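You operate a simulated robot arm through the tools that you are given. There is no shell and no other tool. Be economical: measure what you need, move in short steps, check, and stop when the job is done.

Carry out the task below with a simulated robot arm. There is one attempt and no reset: what you move stays moved.

## Task
Put the clear measuring jug on the second shelf from the bottom of the blue rack. Put the cream rag on the top of the loading stand away on the low shelf of the vice bench. Take the red gasket on the top of the loading stand and put it away on the fourth shelf from the bottom of the green rack. Take the small funnel and put it on the white column screen. Take the beaker of blue dye on the third shelf from the top of the blue rack and put it away on the fourth shelf from the bottom of the grey rack. Take the blue block and put it on the fourth shelf from the bottom of the green rack. Take the fine screen and put it on the top of the grey bench. Fetch the sample jug and set it on the top of the pan stool. Take the teal scrub brush on the top of the blue tool table and put it away on the fourth shelf from the bottom of the green rack. Fetch the small green bucket and set it on the top of the green tool table. Fetch the purple neck tag and set it on the grey spreader plate. The order is free. Set down upright: clear measuring jug, beaker of blue dye, sample jug, small green bucket.

It is judged by the outcome, as a careful person would: the job done as asked, and still so three seconds after it is handed in. It fails if anything else is knocked over, pushed out of place, dropped, spilled or broken.

## Robot
A 6-joint arm with a two-finger parallel gripper on a trunk, on a base that drives. Base frame: it is fixed to the floor where the robot stands at the start and does not move with it; the origin is under the middle of the robot, x ahead of it, y to its left, z up. Readings come in m, degrees, newtons and seconds.
Its first joint turns from -166.0 to 166.0 degrees. Places, roughly: beaker of blue dye (6x6x8 cm) [-0.4, 2.2, 0.9]; blue block (8x8x5 cm) [-2.1, 2.2, 0.9]; clear measuring jug (8x12x13 cm) [0.7, -0.2, 0.9]; cream rag (8x6x3 cm) [0.5, 1, 1.1]; fine screen (10x9x4 cm) [-1.9, 0.2, 0.7]; fourth shelf of the green rack [0.7, 0, 1.3]; fourth shelf of the grey rack [0.4, -4.3, 1.3]; grey spreader plate (10x10x3 cm) [-0.8, -4.3, 0.9]; low shelf of the vice bench [-2.4, -4.2, 0.2]; purple neck tag (5x9x3 cm) [0.7, -4.2, 0.5]; red gasket (8x11x3 cm) [0.5, 1.2, 1.1]; sample jug (8x12x13 cm) [-3.2, 0.1, 0.8]; second shelf of the blue rack [-0.3, 2.3, 0.5]; small funnel (6x10x7 cm) [0.7, 1.3, 1.1]; small green bucket (19x21x27 cm) [0.6, -2.5, 0.8]; teal scrub brush (9x4x6 cm) [0.6, -1.9, 0.7]; top of the green tool table [0.7, -1.1, 0.7]; top of the grey bench [-0.8, -4.2, 0.8]; top of the pan stool (20x30 cm) [0.58, 1.2, 0.36]; white column screen (10x10x3 cm) [0.5, 1.4, 1.1]. Payload 3.43 kg.
The TCP is the grasp point between the finger pads, 0.034 m short of the fingertips. In the tool frame z runs along the fingers and y along their closing line. The gripper opens to 0.128 m. The fingers are 0.024 m wide and 0.012 m thick; the gripper's body (0.048 by 0.13 m) begins 0.096 m behind the TCP.
Orientation is told as [roll, pitch, yaw] about the base's x, y, z axes, in that order, counted from this pose: with the fingers straight down and closing along the base's y, the tool's x points along the base's -x, its y along +y and its z along -z.

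## Interface
- The arm moves only by the tool step_arm. Its argument "moves" is a list of rows, each a list of 6 numbers: the shift along the tool's x, y, z in m, then the turn, a rotation vector about the tool's x, y, z in degrees. In form: [[dx, dy, dz, ax, ay, az], ...]. A call has 1 to 12 rows; each row shifts and turns the commanded pose from where the row before left it, along the tool's axes as they then stand. "fingers" is the closure in counts, from 0 (fully open) to 255 (shut), set as the call begins (left out, the last holds). Each row takes 0.2 s and may step no farther than 0.05 m and 8.6 degrees from the row before; otherwise, or with a gripper value out of range, the whole call is refused. A pose out of reach is approached as far as the arm can. The call stops where the force on the tool passes 40 N (or 10 N more than at its start, if that is more) or the arm is blocked; 0.2 s more then pass. Each finger travels about 0.153 m/s and halts on what it meets, pressing with about 28 N; the grip force reading is that of the motor and also rises with nothing between the fingers. The clock runs only during rows and for 0.2 s after the last one: add rows that do not move to give the fingers time. The reply holds the time, the measured pose of the TCP, the force on the tool along the base axes, the opening and the grip force, in the units named above and with some noise, with the torque about the TCP (base axes, N m) and any sound that the robot's microphone picked up, and new pictures: "pictures" is both (left out), scene, wrist or none.
- Cameras (640 x 400 px; columns grow to the right, rows downward): "scene" is now at [0.1727, 0.2244, 1.2329]; the picture's right is [0.05, -1.00, 0.00], its down [-0.25, -0.01, -0.97] and it looks along [0.97, 0.05, -0.25] (base axes); focal length 214 px, centre (320, 200). "wrist" rides on the gripper at [0.076, -0.011, -0.16] in the tool frame; the picture's right is [0.15, 0.99, 0.00], its down [-0.88, 0.13, -0.46] and it looks along [-0.45, 0.07, 0.89] (tool axes); focal length 234 px, centre (320, 200).
- base_move(legs): drives the robot by 1 to 6 legs, each [ahead, left, turn to the left] in m, m and degrees, along the robot's own axes; the way and the turn of a leg run together, so that a leg with both is an arc; at most 1.5 m and 180 degrees a leg. The arm and the cameras ride along, it lands a little off, and it stops where it bumps. It gives what a move gives, and a new picture of the scene camera.
- turn_head(pan, tilt): turns the head with the scene camera to pan (to the left, within 143 degrees either way) and tilt (down, from -29 to 69), counted from straight ahead of the robot. It gives what a move gives, and a new picture of the scene camera.
- probe_pixels(camera, pixels): for up to 12 pixels [column, row] of the newest picture of that camera ("zoom" is the newest enlarged one), the place [x, y, z] in the base frame of the surface seen there, good to about 0.002 m. The clock stands still meanwhile.
- enlarge(camera, box): a new picture of the part [left, top, right, bottom] of that camera's present view, enlarged. The clock stands still meanwhile.
- finish_job(): hands the job in; it is judged then, once.

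Keep the steps short. Do not move on a guess: measure, check each grasp and each placing, and mend mistakes. In all there are 364 turns and 360 pictures (those below and enlarged ones count). Leave the gripper open and the arm clear of the work at the hand-in unless told otherwise, and finish with a single line.

The tools are called as a command line: name --pt "numbers of a row" for each row, then --argument value for the rest, lists and objects as JSON in quotes. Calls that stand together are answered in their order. step_arm: Moves the arm, as the interface text tells. Its arguments: {"type":"object","properties":{"moves":{"type":"array","items":{"type":"array","items":{"type":"number"}}},"fingers":{"type":"number"},"pictures":{"type":"string","enum":["both","scene","wrist","none"]}},"required":["moves"]} The other tools are called the same way: base_move (legs) drives the base; turn_head (pan, tilt) turns the head that bears the scene camera; probe_pixels (camera, pixels) gives the place of the surface under pixels of a picture; enlarge (camera, box) takes an enlarged picture of a part of a camera's view; finish_job () hands the job in.

At the start:

```text
t: 0.0
ee_pos: [0.4236, 0.2093, 0.9999]
ee_rot: [0.0, -0.1, 0.0]
ft_force: [-0.4, 0.4, -0.1]
wrist_torque: [0.02, -0.04, 0.02]
finger_gap: 0.1282
grip_force: 0.1
robot x, y, heading: [0.0003, -0.0011, -0.0]
head pan, tilt: [2.8, 14.3]
```

scene: 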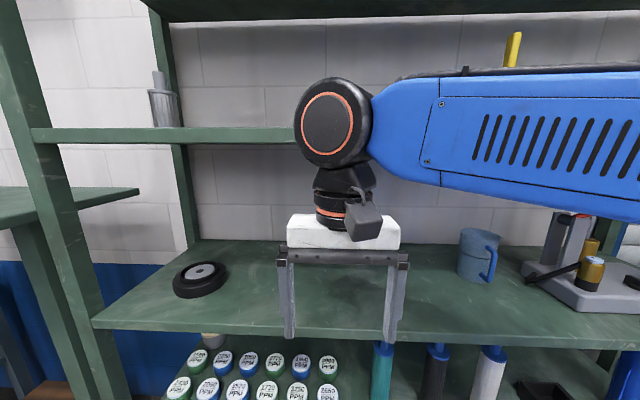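
wrist: 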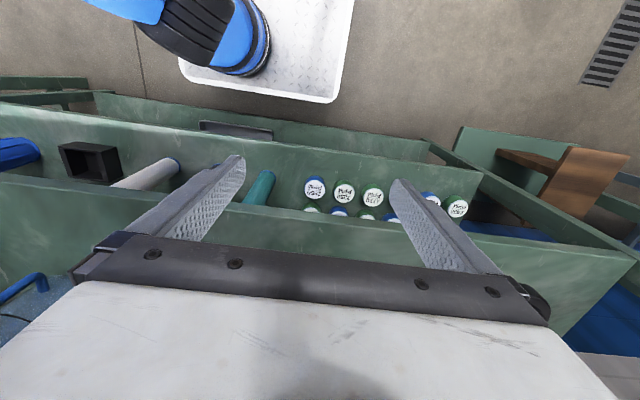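

I'll look around first; the measuring jug is near (480,255) in the scene view.

turn_head --pan -40 --tilt 20

turn_head --pan 60 --tilt 15

turn_head --pan 130 --tilt 15

turn_head --pan -110 --tilt 15

```text
t: 1.1
ee_pos: [0.424, 0.2096, 0.9994]
ee_rot: [0.1, 0.0, 0.0]
ft_force: [-0.3, -0.2, 1.1]
wrist_torque: [0.04, 0.0, -0.03]
finger_gap: 0.1281
grip_force: 0.1
robot x, y, heading: [-0.001, -0.0001, 0.0]
head pan, tilt: [-40.0, 20.0]
```

scene: 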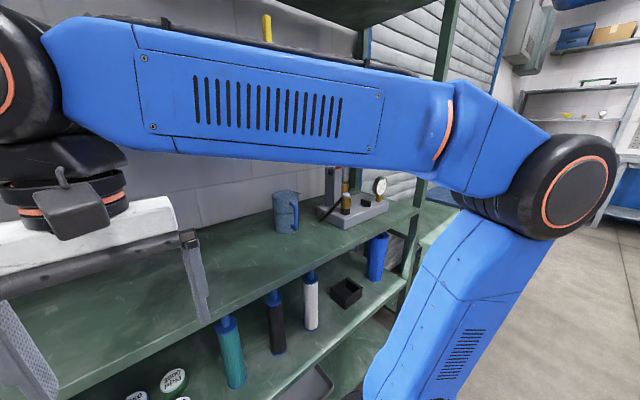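

```text
t: 2.9
ee_pos: [0.4245, 0.2087, 0.9994]
ee_rot: [0.0, 0.0, 0.1]
ft_force: [0.5, 0.0, -0.4]
wrist_torque: [-0.01, 0.01, 0.01]
finger_gap: 0.1277
grip_force: 0.2
robot x, y, heading: [0.0017, -0.0009, -0.2]
head pan, tilt: [60.0, 15.0]
```

scene: 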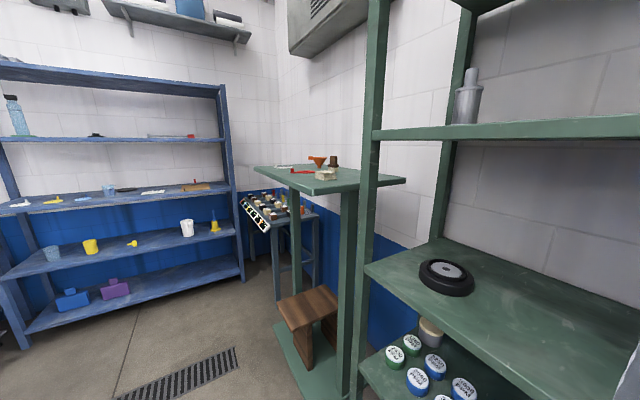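

```text
t: 4.3
ee_pos: [0.4237, 0.2097, 0.9987]
ee_rot: [0.0, 0.1, -0.1]
ft_force: [0.1, -0.4, 0.0]
wrist_torque: [-0.01, 0.0, 0.03]
finger_gap: 0.1279
grip_force: 0.0
robot x, y, heading: [-0.0014, -0.0007, 0.2]
head pan, tilt: [130.0, 15.0]
```

scene: 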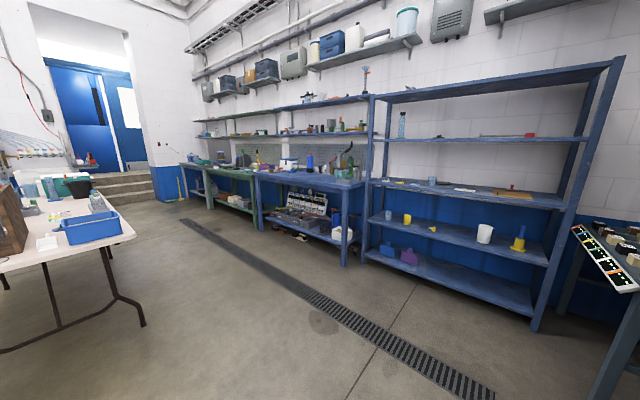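

```text
t: 7.7
ee_pos: [0.4241, 0.2097, 0.9996]
ee_rot: [0.1, -0.1, 0.0]
ft_force: [0.8, 0.3, 0.3]
wrist_torque: [-0.02, -0.01, 0.03]
finger_gap: 0.1279
grip_force: 0.1
robot x, y, heading: [-0.0005, 0.0004, 0.0]
head pan, tilt: [-110.0, 15.0]
```

scene: 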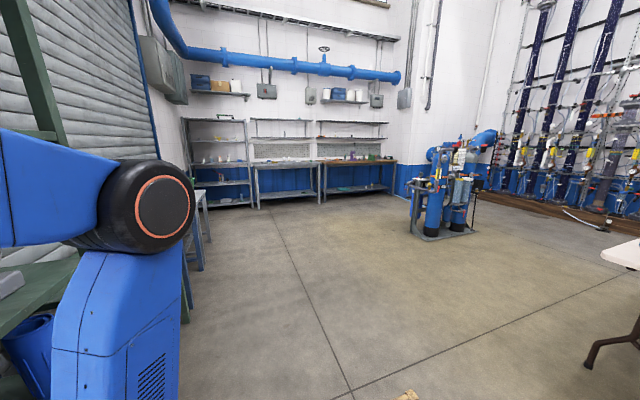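

Turning the head to the measuring jug and the green rack.

turn_head --pan -25 --tilt 30

```text
t: 9.2
ee_pos: [0.4231, 0.2097, 1.0]
ee_rot: [0.0, 0.0, 0.0]
ft_force: [0.8, -0.2, -1.0]
wrist_torque: [0.01, -0.01, -0.02]
finger_gap: 0.1281
grip_force: 0.1
robot x, y, heading: [0.0006, 0.0006, -0.2]
head pan, tilt: [-25.0, 30.0]
```

scene: 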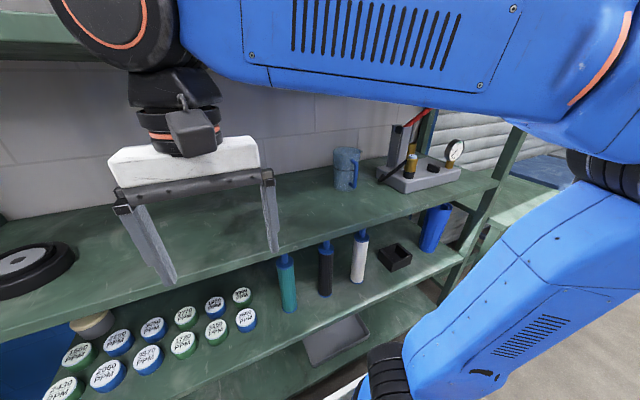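

enlarge --camera "scene" --box '[290, 110, 450, 210]'

probe_pixels --camera "scene" --pixels '[[336, 155], [345, 152], [357, 152], [346, 170], [345, 187], [355, 178], [330, 225], [60, 20], [400, 172], [240, 230]]'

```text
4.00 times, centred on (370, 160) of scene
```

zoom: 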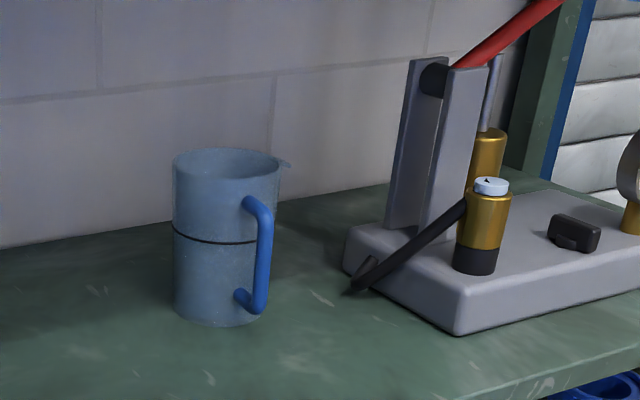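

```text
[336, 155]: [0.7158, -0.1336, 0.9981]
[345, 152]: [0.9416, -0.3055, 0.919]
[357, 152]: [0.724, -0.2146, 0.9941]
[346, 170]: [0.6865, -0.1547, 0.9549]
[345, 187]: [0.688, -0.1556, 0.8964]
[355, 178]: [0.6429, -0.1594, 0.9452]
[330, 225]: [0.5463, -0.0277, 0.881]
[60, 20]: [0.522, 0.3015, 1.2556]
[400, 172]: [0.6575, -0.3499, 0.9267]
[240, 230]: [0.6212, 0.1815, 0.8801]
```

probe_pixels --camera "zoom" --pixels '[[178, 170], [225, 183], [268, 185], [190, 250], [180, 290], [210, 320], [245, 290], [258, 210], [264, 260], [250, 300], [225, 150], [288, 166]]'

```text
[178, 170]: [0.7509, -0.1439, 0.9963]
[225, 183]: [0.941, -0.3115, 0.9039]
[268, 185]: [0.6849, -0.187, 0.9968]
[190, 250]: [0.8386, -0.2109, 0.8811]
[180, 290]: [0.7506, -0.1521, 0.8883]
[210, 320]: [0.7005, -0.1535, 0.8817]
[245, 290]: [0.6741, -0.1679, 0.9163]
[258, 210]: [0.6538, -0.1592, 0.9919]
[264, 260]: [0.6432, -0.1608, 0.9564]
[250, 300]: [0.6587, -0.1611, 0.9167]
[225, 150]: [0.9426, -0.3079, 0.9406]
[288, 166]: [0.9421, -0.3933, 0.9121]
```

Jug body centre ≈ (0.722, -0.175), shelf at 0.881, handle points at the robot, next shelf about 1.25, front edge 0.52. I back off 0.2 m so the arm has room, then bring the arm across.

base_move --legs '[[-0.2, 0, 0]]'

step_arm --pt "-0.015 -0.032 0 0 0 0" --pt "-0.015 -0.032 0 0 0 0" --pt "-0.015 -0.032 0 0 0 0" --pt "-0.015 -0.032 0 0 0 0" --pt "-0.015 -0.032 0 0 0 0" --pt "-0.015 -0.032 0 0 0 0" --pt "-0.015 -0.032 0 0 0 0" --pt "-0.015 -0.032 0 0 0 0" --pt "-0.015 -0.032 0 0 0 0" --pt "-0.015 -0.032 0 0 0 0" --pt "-0.015 -0.032 0 0 0 0" --pt "-0.015 -0.032 0 0 0 0" --pictures "scene"

step_arm --pt "0 0 0 0 -7.5 0" --pt "0 0 0 0 -7.5 0" --pt "0 0 0 0 -7.5 0" --pt "0 0 0 0 -7.5 0" --pt "0 0 0 0 -7.5 0" --pt "0 0 0 0 -7.5 0" --pt "0 0 0 0 -7.5 0" --pt "0 0 0 0 -7.5 0"

```text
t: 10.8
ee_pos: [0.2235, 0.2093, 0.9997]
ee_rot: [0.0, 0.0, 0.0]
ft_force: [0.0, -0.4, 0.2]
wrist_torque: [0.01, 0.01, 0.01]
finger_gap: 0.1277
grip_force: 0.0
robot x, y, heading: [-0.1952, -0.0001, -0.1]
head pan, tilt: [-25.0, 30.0]
```

scene: 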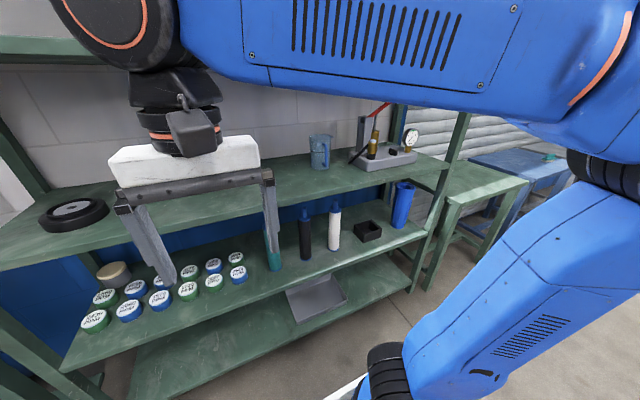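

```text
t: 13.4
ee_pos: [0.4047, -0.1746, 0.9998]
ee_rot: [0.0, 0.1, 0.0]
ft_force: [-0.5, 0.5, 0.5]
wrist_torque: [-0.01, -0.02, -0.03]
finger_gap: 0.1281
grip_force: 0.1
robot x, y, heading: [-0.199, 0.0037, 0.1]
head pan, tilt: [-25.0, 30.0]
```

scene: 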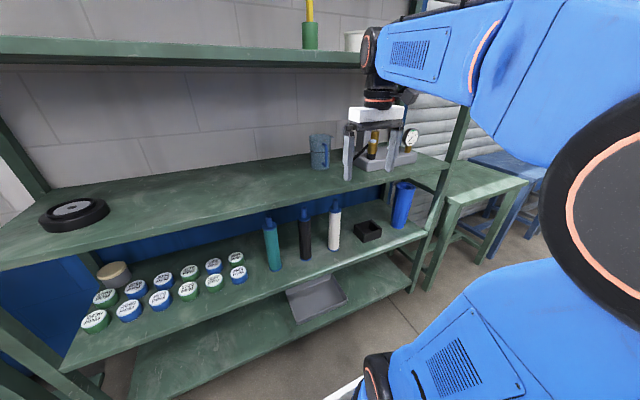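

```text
t: 15.2
ee_pos: [0.4052, -0.1747, 0.9994]
ee_rot: [-0.1, -60.1, 0.1]
ft_force: [-0.5, 0.1, 0.3]
wrist_torque: [0.02, -0.01, 0.01]
finger_gap: 0.128
grip_force: 0.2
robot x, y, heading: [-0.1982, 0.002, 0.1]
head pan, tilt: [-25.0, 30.0]
```

scene: 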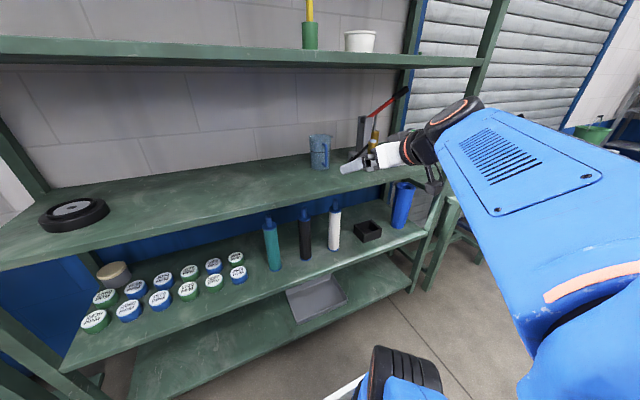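
wrist: 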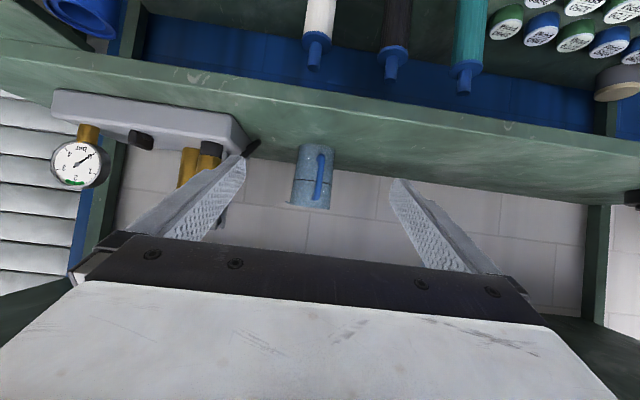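

The jug sits centred between the fingers in the wrist view (316,175). Checking the lever tip near it before moving in.

probe_pixels --camera "wrist" --pixels '[[255, 143], [240, 155], [322, 160], [318, 145], [296, 180], [330, 185]]'

probe_pixels --camera "scene" --pixels '[[353, 157], [327, 140], [312, 140], [330, 150], [400, 60], [250, 62]]'

```text
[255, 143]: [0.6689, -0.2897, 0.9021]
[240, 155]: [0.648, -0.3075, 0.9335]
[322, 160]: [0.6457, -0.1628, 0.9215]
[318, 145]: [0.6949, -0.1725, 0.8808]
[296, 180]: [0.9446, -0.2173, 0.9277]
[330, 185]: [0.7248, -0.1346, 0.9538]
```

```text
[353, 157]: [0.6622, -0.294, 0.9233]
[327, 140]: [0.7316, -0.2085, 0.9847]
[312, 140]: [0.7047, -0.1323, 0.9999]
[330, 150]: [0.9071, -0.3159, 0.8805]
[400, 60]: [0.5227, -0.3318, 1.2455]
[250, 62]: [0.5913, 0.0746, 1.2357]
```

Lever tip is at y≈-0.285, clear. Moving in.

step_arm --pt "-0.0136 0 0.0361 0 0 0" --pt "-0.0136 0 0.0361 0 0 0" --pt "-0.0136 0 0.0361 0 0 0" --pt "-0.0136 0 0.0361 0 0 0" --pt "-0.0136 0 0.0361 0 0 0" --pt "-0.0136 0 0.0361 0 0 0" --pt "-0.0136 0 0.0361 0 0 0" --pt "-0.0136 0 0.0361 0 0 0"

```text
t: 17.0
ee_pos: [0.7105, -0.1729, 0.9492]
ee_rot: [0.0, -60.0, 0.1]
ft_force: [-0.3, 0.1, 0.7]
wrist_torque: [-0.01, 0.02, -0.02]
finger_gap: 0.1282
grip_force: 0.0
robot x, y, heading: [-0.193, 0.0022, -0.3]
head pan, tilt: [-25.0, 30.0]
```

scene: 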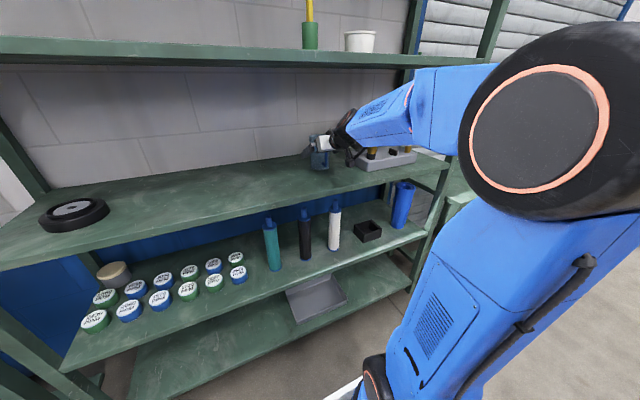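
wrist: 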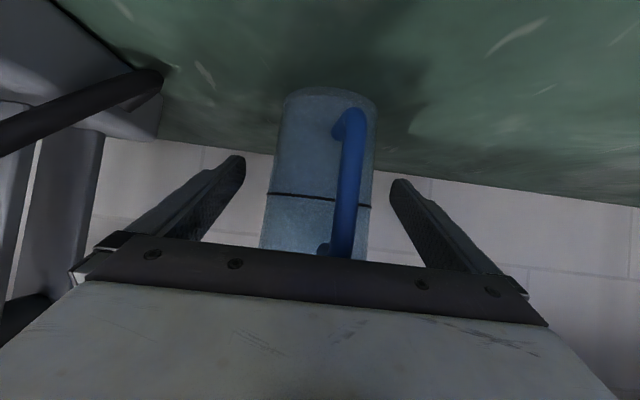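

Fingers straddle the jug; closing.

step_arm --pt "0 0 0 0 0 0" --pt "0 0 0 0 0 0" --pt "0 0 0 0 0 0" --pt "0 0 0 0 0 0" --fingers 255 --pictures "wrist"

```text
t: 18.0
ee_pos: [0.7088, -0.1731, 0.9496]
ee_rot: [0.0, -60.0, 0.1]
ft_force: [0.7, 0.1, 2.6]
wrist_torque: [-0.15, -0.16, 0.08]
finger_gap: 0.0785
grip_force: 27.4
robot x, y, heading: [-0.1992, -0.0012, 0.4]
head pan, tilt: [-25.0, 30.0]
```

wrist: 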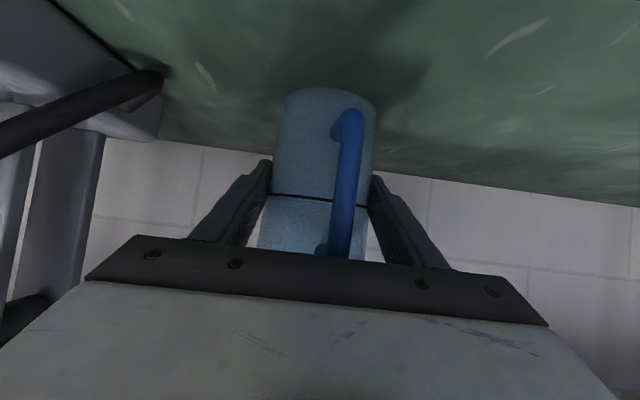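

Held at 0.0785 m. Lift 6 cm and withdraw.

step_arm --pt "-0.026 0 -0.015 0 0 0" --pt "-0.026 0 -0.015 0 0 0" --pt "0 0 0 0 0 0" --pt "0.0214 0 -0.0371 0 0 0" --pt "0.0214 0 -0.0371 0 0 0" --pt "0.0214 0 -0.0371 0 0 0" --pt "0.0214 0 -0.0371 0 0 0" --pt "0.0214 0 -0.0371 0 0 0" --pt "0.0214 0 -0.0371 0 0 0" --pt "0.0214 0 -0.0371 0 0 0"

```text
t: 20.2
ee_pos: [0.4101, -0.1726, 1.0094]
ee_rot: [0.1, -60.0, -0.1]
ft_force: [-0.7, 0.5, -1.2]
wrist_torque: [-0.03, -0.02, 0.0]
finger_gap: 0.079
grip_force: 28.1
robot x, y, heading: [-0.1994, 0.0017, -0.1]
head pan, tilt: [-25.0, 30.0]
```

scene: 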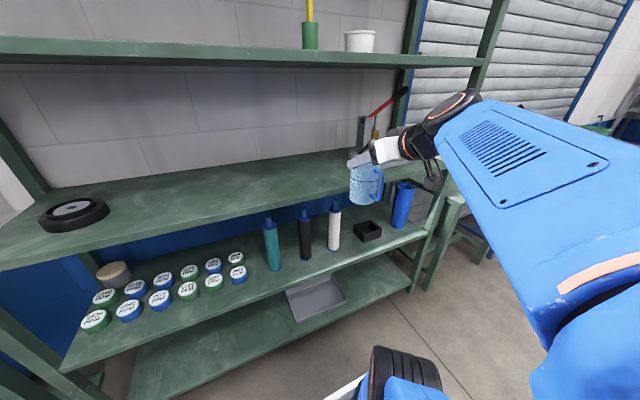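
wrist: 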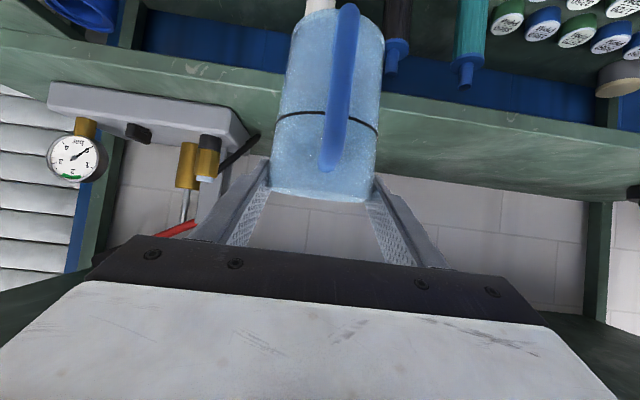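

Jug held upright. Back away, then turn left to face the blue rack.

base_move --legs '[[-0.3, 0, 0], [0, 0, 90]]'

turn_head --pan 5 --tilt 20

```text
t: 26.1
ee_pos: [-0.3249, 0.6092, 1.0095]
ee_rot: [0.0, -60.1, 90.0]
ft_force: [-0.2, -0.1, -0.5]
wrist_torque: [-0.04, 0.01, -0.01]
finger_gap: 0.0789
grip_force: 27.7
robot x, y, heading: [-0.4996, 0.0022, 90.0]
head pan, tilt: [-25.0, 30.0]
```

scene: 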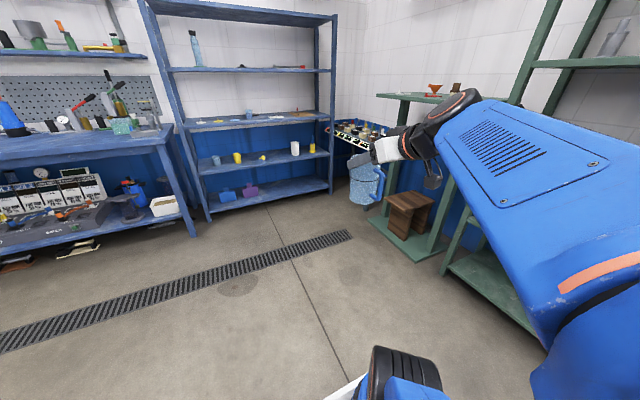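

```text
t: 27.1
ee_pos: [-0.3263, 0.6088, 1.0088]
ee_rot: [0.0, -59.9, 89.9]
ft_force: [-0.8, -0.8, -0.4]
wrist_torque: [-0.03, -0.02, 0.04]
finger_gap: 0.0789
grip_force: 28.0
robot x, y, heading: [-0.5006, -0.0013, 90.0]
head pan, tilt: [5.0, 20.0]
```

scene: 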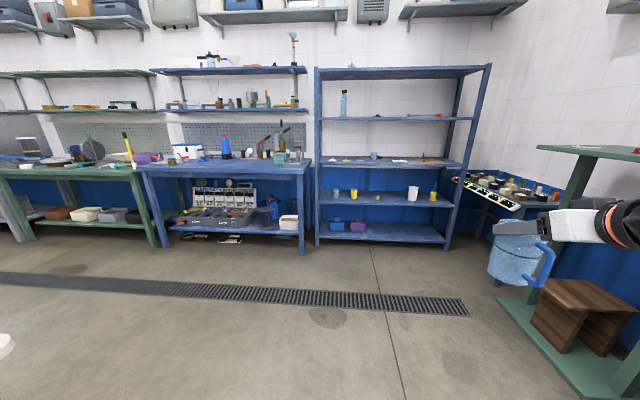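

enlarge --camera "scene" --box '[304, 120, 480, 250]'

probe_pixels --camera "scene" --pixels '[[370, 242], [370, 206], [370, 167], [330, 206], [440, 207], [374, 155], [412, 194], [432, 197], [470, 180], [540, 158], [545, 280], [385, 197]]'

```text
3.08 times, centred on (392, 185) of scene
```

zoom: 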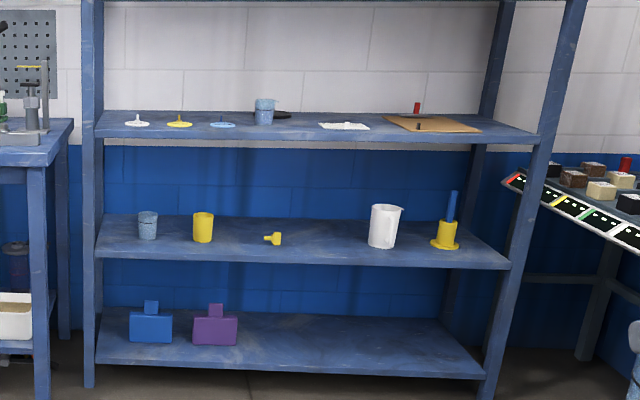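

```text
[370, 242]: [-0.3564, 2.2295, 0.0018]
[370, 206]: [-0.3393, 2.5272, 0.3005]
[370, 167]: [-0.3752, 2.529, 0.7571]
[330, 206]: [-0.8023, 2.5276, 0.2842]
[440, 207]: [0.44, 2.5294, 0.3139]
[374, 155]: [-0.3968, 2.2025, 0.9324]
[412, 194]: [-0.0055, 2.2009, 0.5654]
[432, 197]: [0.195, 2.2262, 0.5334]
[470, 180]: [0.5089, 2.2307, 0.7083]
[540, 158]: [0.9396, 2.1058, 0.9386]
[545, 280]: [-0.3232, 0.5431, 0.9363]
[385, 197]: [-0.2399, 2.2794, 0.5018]
```

probe_pixels --camera "zoom" --pixels '[[272, 240], [310, 245], [330, 240], [350, 245], [372, 240], [330, 222], [330, 264], [330, 143], [330, 133], [265, 105], [510, 250], [165, 245]]'

```text
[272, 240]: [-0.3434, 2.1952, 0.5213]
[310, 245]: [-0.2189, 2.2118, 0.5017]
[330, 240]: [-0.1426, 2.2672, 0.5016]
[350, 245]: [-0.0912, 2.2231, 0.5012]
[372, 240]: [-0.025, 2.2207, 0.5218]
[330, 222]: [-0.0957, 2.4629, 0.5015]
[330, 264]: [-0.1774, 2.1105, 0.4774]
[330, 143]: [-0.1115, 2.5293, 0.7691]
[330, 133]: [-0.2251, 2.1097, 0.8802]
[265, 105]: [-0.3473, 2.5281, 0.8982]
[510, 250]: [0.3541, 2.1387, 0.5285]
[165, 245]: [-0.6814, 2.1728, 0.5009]
```

probe_pixels --camera "scene" --pixels '[[545, 148], [600, 156], [505, 305], [590, 250], [640, 240]]'

```text
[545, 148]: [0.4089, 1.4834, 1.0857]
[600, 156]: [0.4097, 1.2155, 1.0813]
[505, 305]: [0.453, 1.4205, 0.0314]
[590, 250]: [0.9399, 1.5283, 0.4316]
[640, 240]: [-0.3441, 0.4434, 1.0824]
```

Free spot on shelf 2 (z 0.501) at x≈-0.18 between the yellow nozzle and the white jug. Driving up.

base_move --legs '[[1.28, -0.145, 0]]'

turn_head --pan -5 --tilt 40

```text
t: 33.6
ee_pos: [-0.1809, 1.8934, 1.0107]
ee_rot: [0.0, -60.0, 90.1]
ft_force: [0.1, -0.3, -0.4]
wrist_torque: [-0.02, -0.01, 0.03]
finger_gap: 0.0786
grip_force: 27.7
robot x, y, heading: [-0.3549, 1.2849, 90.2]
head pan, tilt: [5.0, 20.0]
```

scene: 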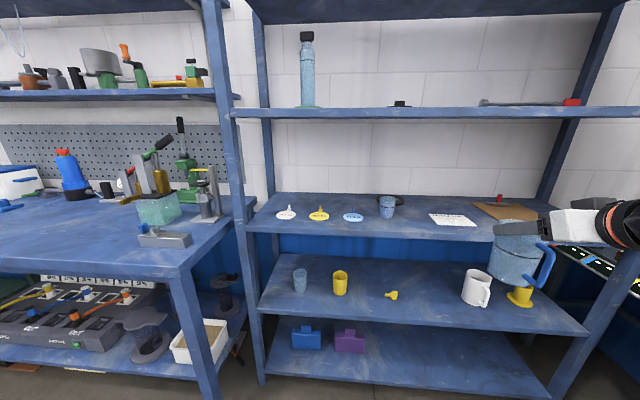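

```text
t: 34.4
ee_pos: [-0.1804, 1.8931, 1.0098]
ee_rot: [0.0, -59.9, 90.2]
ft_force: [0.1, -0.7, -0.5]
wrist_torque: [-0.02, 0.0, -0.06]
finger_gap: 0.0788
grip_force: 28.3
robot x, y, heading: [-0.3514, 1.2853, 90.4]
head pan, tilt: [-5.0, 40.0]
```

scene: 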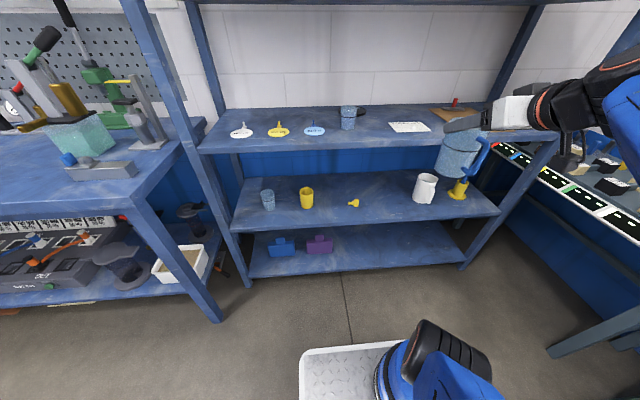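

Lower the jug in front of the rack to 0.6 m.

step_arm --pt "0.0394 0 0.0228 0 0 0" --pt "0.0394 0 0.0228 0 0 0" --pt "0.0394 0 0.0228 0 0 0" --pt "0.0394 0 0.0228 0 0 0" --pt "0.0394 0 0.0228 0 0 0" --pt "0.0394 0 0.0228 0 0 0" --pt "0.0394 0 0.0228 0 0 0" --pt "0.0394 0 0.0228 0 0 0" --pt "0.0394 0 0.0228 0 0 0" --pictures "scene"

```text
t: 36.4
ee_pos: [-0.1092, 1.9791, 0.7653]
ee_rot: [0.1, -59.9, 90.1]
ft_force: [-0.7, -0.2, 0.0]
wrist_torque: [-0.05, -0.02, -0.02]
finger_gap: 0.0792
grip_force: 28.4
out of reach, approached as far as the arm can: row 4, 5, 6, 7, 8, 9
robot x, y, heading: [-0.3545, 1.2842, 90.1]
head pan, tilt: [-5.0, 40.0]
```

scene: 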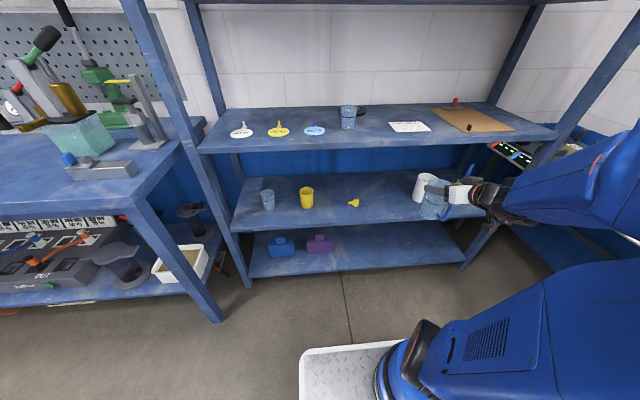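

The arm cannot fold that near. I back the base off and reach further out instead.

base_move --legs '[[-0.3, 0, 0]]'

step_arm --pt "-0.0208 0 0.036 0 0 0" --pt "-0.0208 0 0.036 0 0 0" --pt "-0.0208 0 0.036 0 0 0" --pt "-0.0208 0 0.036 0 0 0" --pt "-0.0208 0 0.036 0 0 0" --pictures "scene"

```text
t: 38.4
ee_pos: [-0.1091, 1.6781, 0.7652]
ee_rot: [0.1, -59.9, 90.1]
ft_force: [0.6, -0.2, -0.1]
wrist_torque: [-0.01, 0.0, -0.01]
finger_gap: 0.0787
grip_force: 27.7
robot x, y, heading: [-0.3505, 0.9825, 90.0]
head pan, tilt: [-5.0, 40.0]
```

scene: 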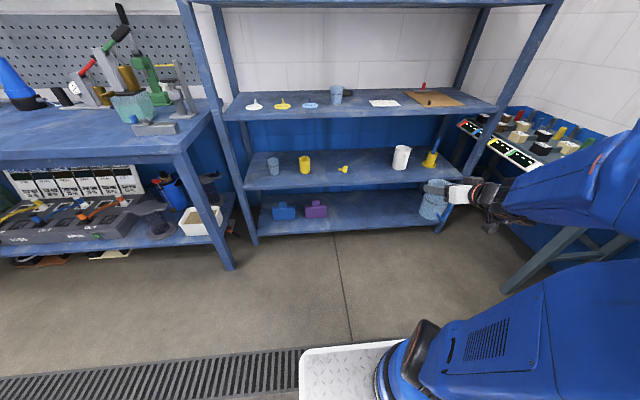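

```text
t: 39.6
ee_pos: [-0.1113, 1.887, 0.7646]
ee_rot: [0.0, -59.8, 90.1]
ft_force: [0.2, 0.7, 0.0]
wrist_torque: [-0.1, -0.02, -0.03]
finger_gap: 0.0789
grip_force: 28.1
robot x, y, heading: [-0.3533, 0.9817, 90.2]
head pan, tilt: [-5.0, 40.0]
```

scene: 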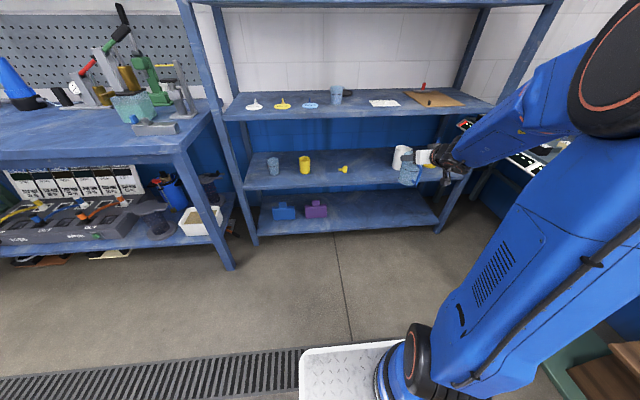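

step_arm --pt "0.0286 0.014 0.0165 0 0 0" --pt "0.0286 0.014 0.0165 0 0 0" --pt "0.0286 0.014 0.0165 0 0 0" --pt "0.0286 0.014 0.0165 0 0 0" --pt "0.0286 0.014 0.0165 0 0 0" --pictures "both"

```text
t: 40.8
ee_pos: [-0.1809, 1.8849, 0.5996]
ee_rot: [0.1, -59.7, 90.1]
ft_force: [0.0, -0.2, 0.0]
wrist_torque: [-0.04, 0.02, -0.01]
finger_gap: 0.0789
grip_force: 28.0
robot x, y, heading: [-0.3526, 0.9808, 90.0]
head pan, tilt: [-5.0, 40.0]
```

scene: 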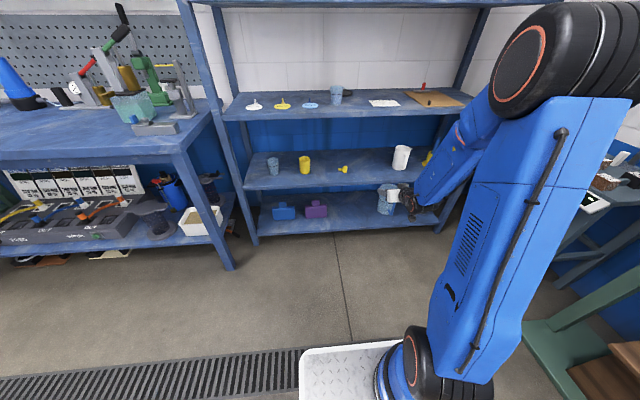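
wrist: 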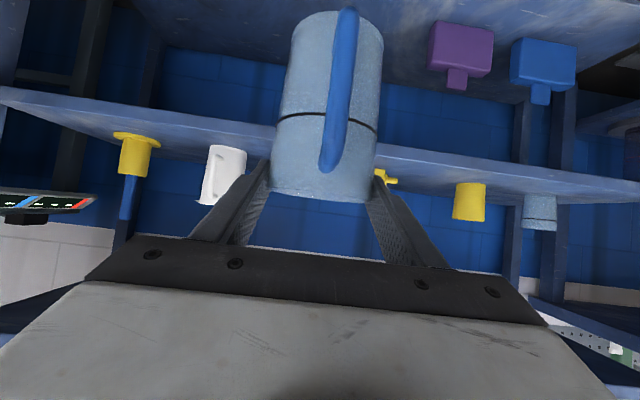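

Aligned at x=-0.181. Jug bottom ≈0.53, shelf 0.501. Driving straight in 0.32 m.

base_move --legs '[[0.32, 0, 0]]'

step_arm --pt "0 0 0 0 0 0" --pictures "wrist"

```text
t: 43.0
ee_pos: [-0.1814, 2.2037, 0.5996]
ee_rot: [0.1, -59.8, 90.0]
ft_force: [1.4, 5.4, 11.2]
wrist_torque: [-0.49, -0.07, 0.1]
finger_gap: 0.079
grip_force: 27.6
robot x, y, heading: [-0.3522, 1.3055, 90.2]
head pan, tilt: [-5.0, 40.0]
```

scene: 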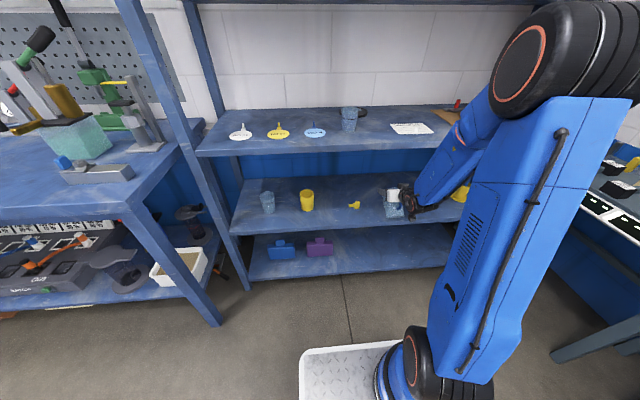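

```text
t: 43.4
ee_pos: [-0.1812, 2.2039, 0.6005]
ee_rot: [0.1, -59.9, 90.2]
ft_force: [0.2, -1.8, 3.1]
wrist_torque: [-0.49, 0.03, 0.02]
finger_gap: 0.0791
grip_force: 28.0
robot x, y, heading: [-0.3532, 1.3034, 89.8]
head pan, tilt: [-5.0, 40.0]
```

wrist: 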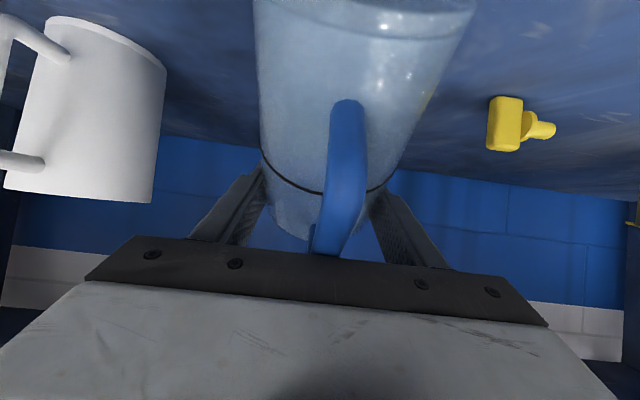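

Contact: the jug had slid down in the fingers when lifted, and its base hit the shelf edge. Look closely.

enlarge --camera "scene" --box '[330, 160, 490, 260]'

probe_pixels --camera "wrist" --pixels '[[350, 160], [345, 110], [330, 235], [360, 20], [300, 60], [300, 220], [445, 22], [265, 20]]'

```text
4.00 times, centred on (410, 210) of scene
```

zoom: 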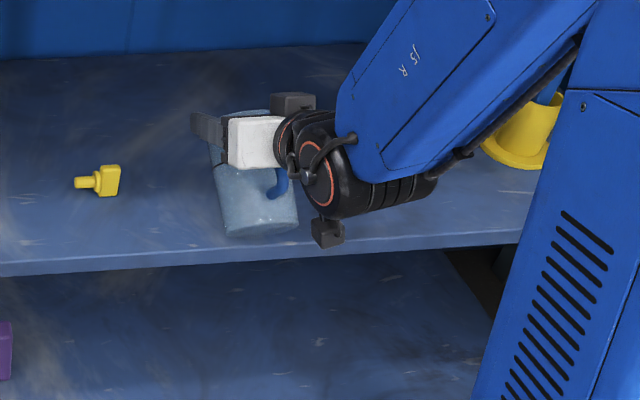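

```text
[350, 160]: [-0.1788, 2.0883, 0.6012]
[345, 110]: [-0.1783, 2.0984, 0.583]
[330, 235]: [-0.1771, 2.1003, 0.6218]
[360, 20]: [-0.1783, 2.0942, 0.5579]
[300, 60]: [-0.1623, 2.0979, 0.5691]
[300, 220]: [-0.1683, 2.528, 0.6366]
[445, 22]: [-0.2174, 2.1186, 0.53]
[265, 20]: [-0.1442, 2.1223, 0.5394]
```

Tilted in the fingers with its base on the shelf front. Raise 4 cm and look again.

step_arm --pt "-0.0173 0 -0.01 0 0 0" --pt "-0.0173 0 -0.01 0 0 0" --pt "-0.0173 0 -0.01 0 0 0" --pt "0 0 0 0 0 0" --pictures "both"

enlarge --camera "scene" --box '[330, 160, 490, 260]'

```text
t: 44.4
ee_pos: [-0.1818, 2.2042, 0.6598]
ee_rot: [0.2, -59.9, 90.1]
ft_force: [-0.7, 0.5, -1.5]
wrist_torque: [0.1, 0.01, 0.0]
finger_gap: 0.0793
grip_force: 27.8
robot x, y, heading: [-0.3569, 1.305, 90.2]
head pan, tilt: [-5.0, 40.0]
```

scene: 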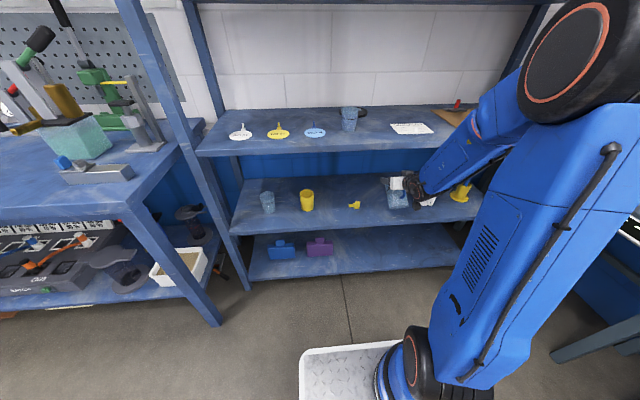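
wrist: 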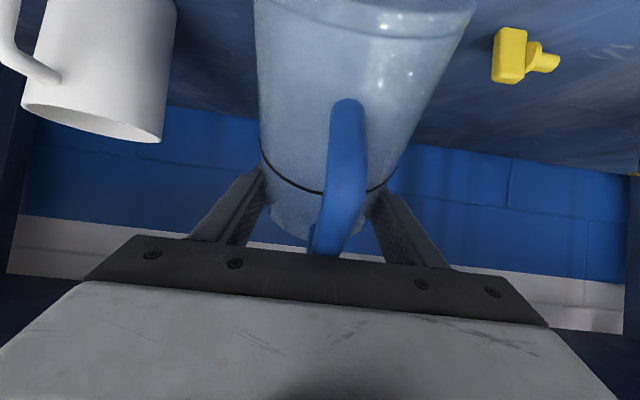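

```text
4.00 times, centred on (410, 210) of scene
```

zoom: 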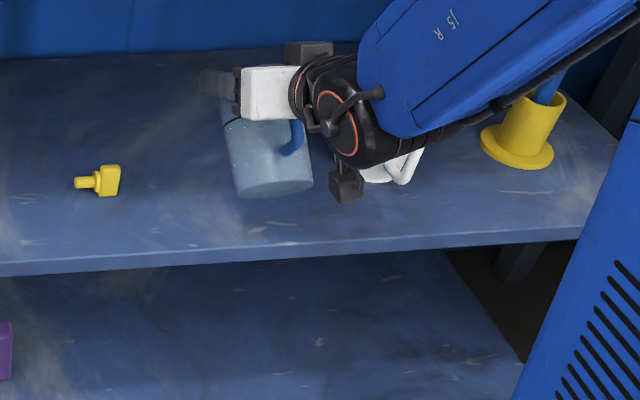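

probe_pixels --camera "wrist" --pixels '[[348, 120], [347, 150], [343, 190], [335, 230], [290, 20], [290, 60], [290, 100], [290, 140], [290, 180], [400, 30], [400, 60], [385, 140]]'

probe_pixels --camera "zoom" --pixels '[[230, 130], [245, 185], [270, 190], [300, 185], [265, 150], [290, 150], [300, 135], [285, 150], [237, 160]]'

```text
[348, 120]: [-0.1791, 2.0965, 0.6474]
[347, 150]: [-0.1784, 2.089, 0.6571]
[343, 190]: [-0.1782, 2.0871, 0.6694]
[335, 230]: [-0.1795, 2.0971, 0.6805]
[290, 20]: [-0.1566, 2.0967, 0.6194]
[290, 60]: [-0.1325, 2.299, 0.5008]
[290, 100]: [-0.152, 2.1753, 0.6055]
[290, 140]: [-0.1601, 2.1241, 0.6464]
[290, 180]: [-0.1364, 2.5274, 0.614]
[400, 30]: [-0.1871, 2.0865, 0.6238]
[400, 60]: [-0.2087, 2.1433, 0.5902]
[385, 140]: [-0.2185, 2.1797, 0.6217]
```

```text
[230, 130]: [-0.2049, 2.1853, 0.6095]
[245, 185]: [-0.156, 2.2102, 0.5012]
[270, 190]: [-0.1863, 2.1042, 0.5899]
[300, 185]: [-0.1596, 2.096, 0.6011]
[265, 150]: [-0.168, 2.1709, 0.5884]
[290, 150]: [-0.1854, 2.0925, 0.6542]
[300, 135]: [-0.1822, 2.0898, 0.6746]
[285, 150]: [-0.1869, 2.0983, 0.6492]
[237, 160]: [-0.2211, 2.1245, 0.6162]
```

The jug pivoted in the grip (top leaning away ≈60° relative to vertical). I rotate the hand level/upward to bring the jug near upright, keeping clear of the shelf.

step_arm --pt "0 0 0 0 -6 0" --pt "0 0 0 0 -6 0" --pt "0 0 0 0 -6 0" --pt "0 0 0 0 -6 0" --pt "0 0 0 0 -6 0" --pictures "both"

enlarge --camera "scene" --box '[330, 160, 490, 260]'

```text
t: 45.6
ee_pos: [-0.1622, 2.2079, 0.6832]
ee_rot: [75.1, -88.5, 15.9]
ft_force: [-0.3, -0.1, -1.8]
wrist_torque: [0.0, -0.01, 0.04]
finger_gap: 0.0787
grip_force: 28.3
out of reach, approached as far as the arm can: row 4, 5
robot x, y, heading: [-0.3535, 1.3023, 90.0]
head pan, tilt: [-5.0, 40.0]
```

scene: 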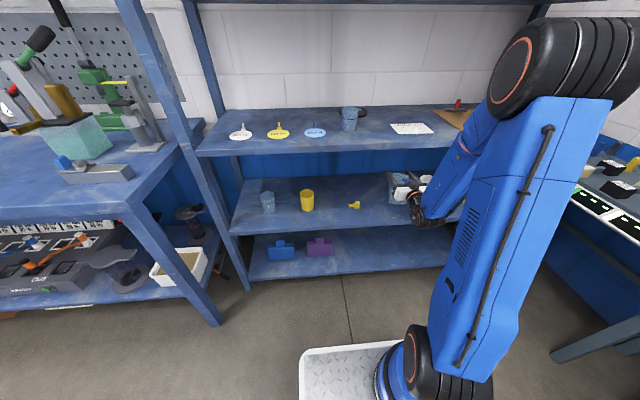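
wrist: 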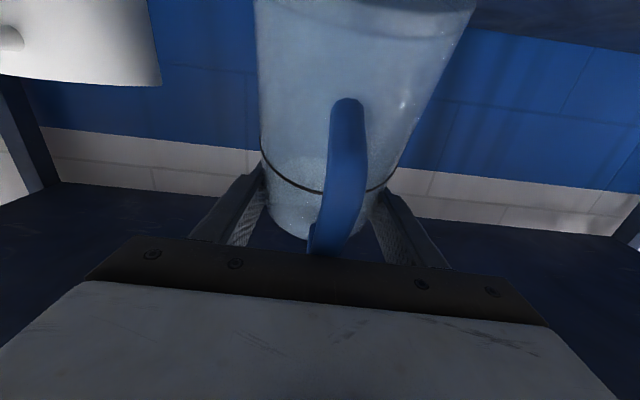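

```text
4.00 times, centred on (410, 210) of scene
```

zoom: 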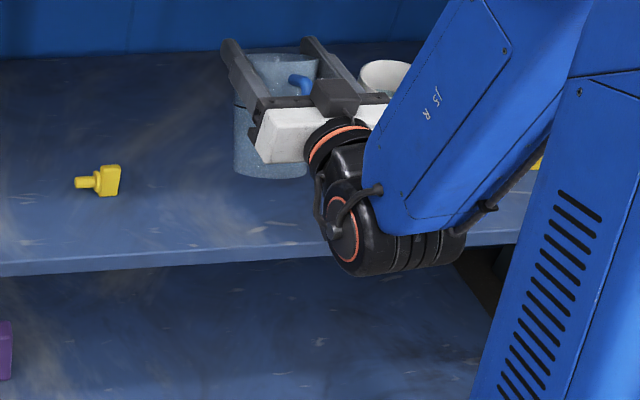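

probe_pixels --camera "zoom" --pixels '[[240, 172], [255, 177], [270, 178], [290, 177], [245, 165], [245, 145], [245, 115], [310, 55], [285, 52], [255, 55], [300, 82]]'

probe_pixels --camera "wrist" --pixels '[[348, 110], [347, 150], [343, 200], [290, 10], [320, 15], [400, 15], [300, 70], [300, 130], [320, 60]]'

```text
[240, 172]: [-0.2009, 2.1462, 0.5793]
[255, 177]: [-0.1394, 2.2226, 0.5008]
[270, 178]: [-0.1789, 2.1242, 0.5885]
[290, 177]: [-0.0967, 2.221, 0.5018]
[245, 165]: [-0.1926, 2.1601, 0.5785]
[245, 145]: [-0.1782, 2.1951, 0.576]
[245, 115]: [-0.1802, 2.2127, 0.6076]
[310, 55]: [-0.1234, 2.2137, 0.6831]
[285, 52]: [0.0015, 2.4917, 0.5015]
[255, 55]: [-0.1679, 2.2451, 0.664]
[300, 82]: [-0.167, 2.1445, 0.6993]
```

```text
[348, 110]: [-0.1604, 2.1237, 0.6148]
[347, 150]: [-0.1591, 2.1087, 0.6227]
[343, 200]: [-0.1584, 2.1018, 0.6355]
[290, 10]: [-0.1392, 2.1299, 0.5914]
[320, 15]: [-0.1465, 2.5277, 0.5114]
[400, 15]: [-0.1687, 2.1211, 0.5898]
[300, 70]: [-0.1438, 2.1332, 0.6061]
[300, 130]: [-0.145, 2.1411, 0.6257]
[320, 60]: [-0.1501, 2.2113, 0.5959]
```

probe_pixels --camera "scene" --pixels '[[430, 205], [450, 165], [470, 130], [490, 100], [500, 60], [520, 45], [560, 20]]'

```text
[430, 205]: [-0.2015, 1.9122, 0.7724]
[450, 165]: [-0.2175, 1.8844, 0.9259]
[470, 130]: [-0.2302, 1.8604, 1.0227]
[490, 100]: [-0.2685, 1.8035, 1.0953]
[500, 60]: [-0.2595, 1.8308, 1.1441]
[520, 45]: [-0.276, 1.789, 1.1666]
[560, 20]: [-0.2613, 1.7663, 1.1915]
```

Jug now leans ~25°, bottom clear of the shelf by 5 cm. Drive in 6 cm deeper, then lower gently.

base_move --legs '[[0.06, 0, 0]]'

step_arm --pt "0.018 0.008 0 0 0 0" --pt "0.018 0.008 0 0 0 0" --pt "0.0 0 0 0 0 0" --pictures "both"

enlarge --camera "scene" --box '[330, 140, 490, 240]'

```text
t: 46.5
ee_pos: [-0.161, 2.2673, 0.6815]
ee_rot: [70.5, -88.4, 20.5]
ft_force: [-0.1, 0.3, -1.6]
wrist_torque: [0.03, -0.02, -0.03]
finger_gap: 0.079
grip_force: 28.4
robot x, y, heading: [-0.3508, 1.3571, 89.9]
head pan, tilt: [-5.0, 40.0]
```

scene: 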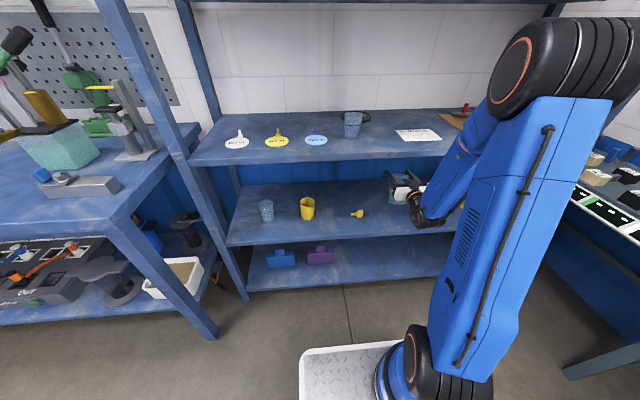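

```text
t: 47.3
ee_pos: [-0.1679, 2.2709, 0.6602]
ee_rot: [72.2, -87.5, 19.2]
ft_force: [0.0, -0.1, -2.6]
wrist_torque: [0.03, 0.02, 0.0]
finger_gap: 0.079
grip_force: 27.8
out of reach, approached as far as the arm can: row 1, 2
robot x, y, heading: [-0.3551, 1.3601, 89.8]
head pan, tilt: [-5.0, 40.0]
```

scene: 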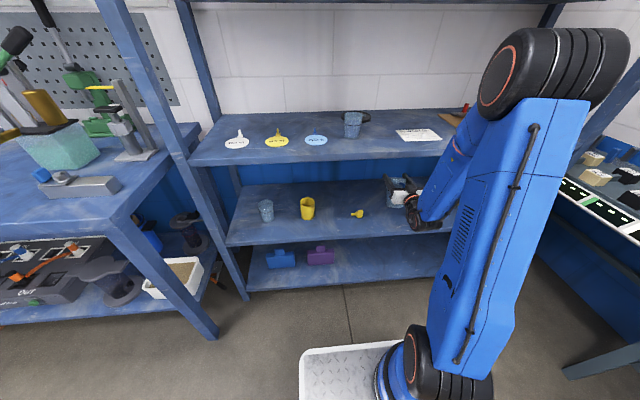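
wrist: 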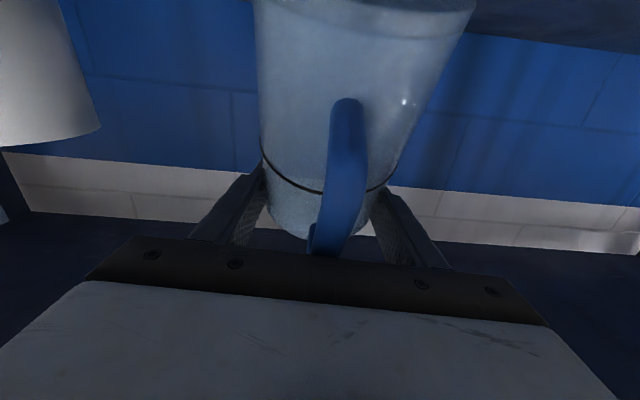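

```text
4.00 times, centred on (410, 190) of scene
```

zoom: 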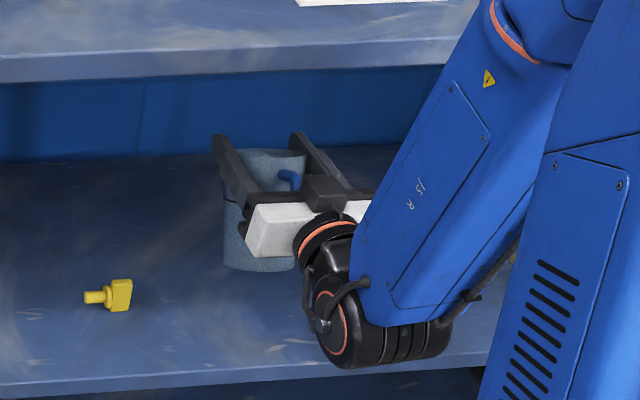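

Still 3 cm high and the arm's posture is limited; back the base 10 cm and extend, to gain room to lower.

base_move --legs '[[-0.09, 0, 0]]'

step_arm --pt "0.0 0.004 0.03 0 0 0" --pt "0 0.004 0.03 0 0 0" --pt "0.0 0.004 0.03 0 0 0" --pt "0.015 0 0 0 0 0" --pt "0 0 0 0 0 0" --pictures "none"

```text
t: 48.5
ee_pos: [-0.1665, 2.1786, 0.6616]
ee_rot: [72.4, -87.4, 19.0]
ft_force: [0.5, -0.9, -1.5]
wrist_torque: [0.04, 0.01, 0.01]
finger_gap: 0.079
grip_force: 27.8
robot x, y, heading: [-0.3539, 1.2687, 90.0]
head pan, tilt: [-5.0, 40.0]
```

scene: 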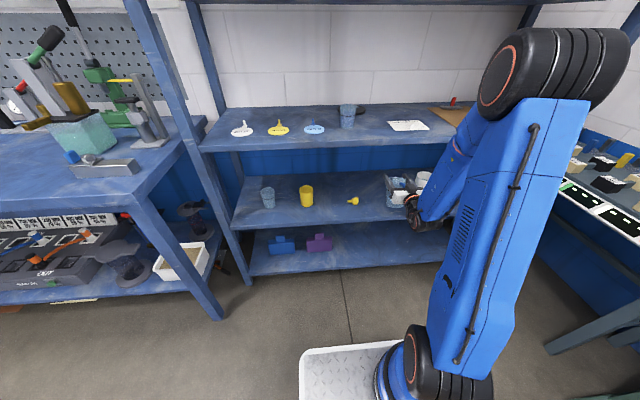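

```text
t: 49.6
ee_pos: [-0.1795, 2.2693, 0.6453]
ee_rot: [71.2, -87.5, 20.8]
ft_force: [0.1, -0.5, -2.1]
wrist_torque: [0.05, 0.03, 0.01]
finger_gap: 0.079
grip_force: 28.4
robot x, y, heading: [-0.3505, 1.2736, 90.4]
head pan, tilt: [-5.0, 40.0]
```

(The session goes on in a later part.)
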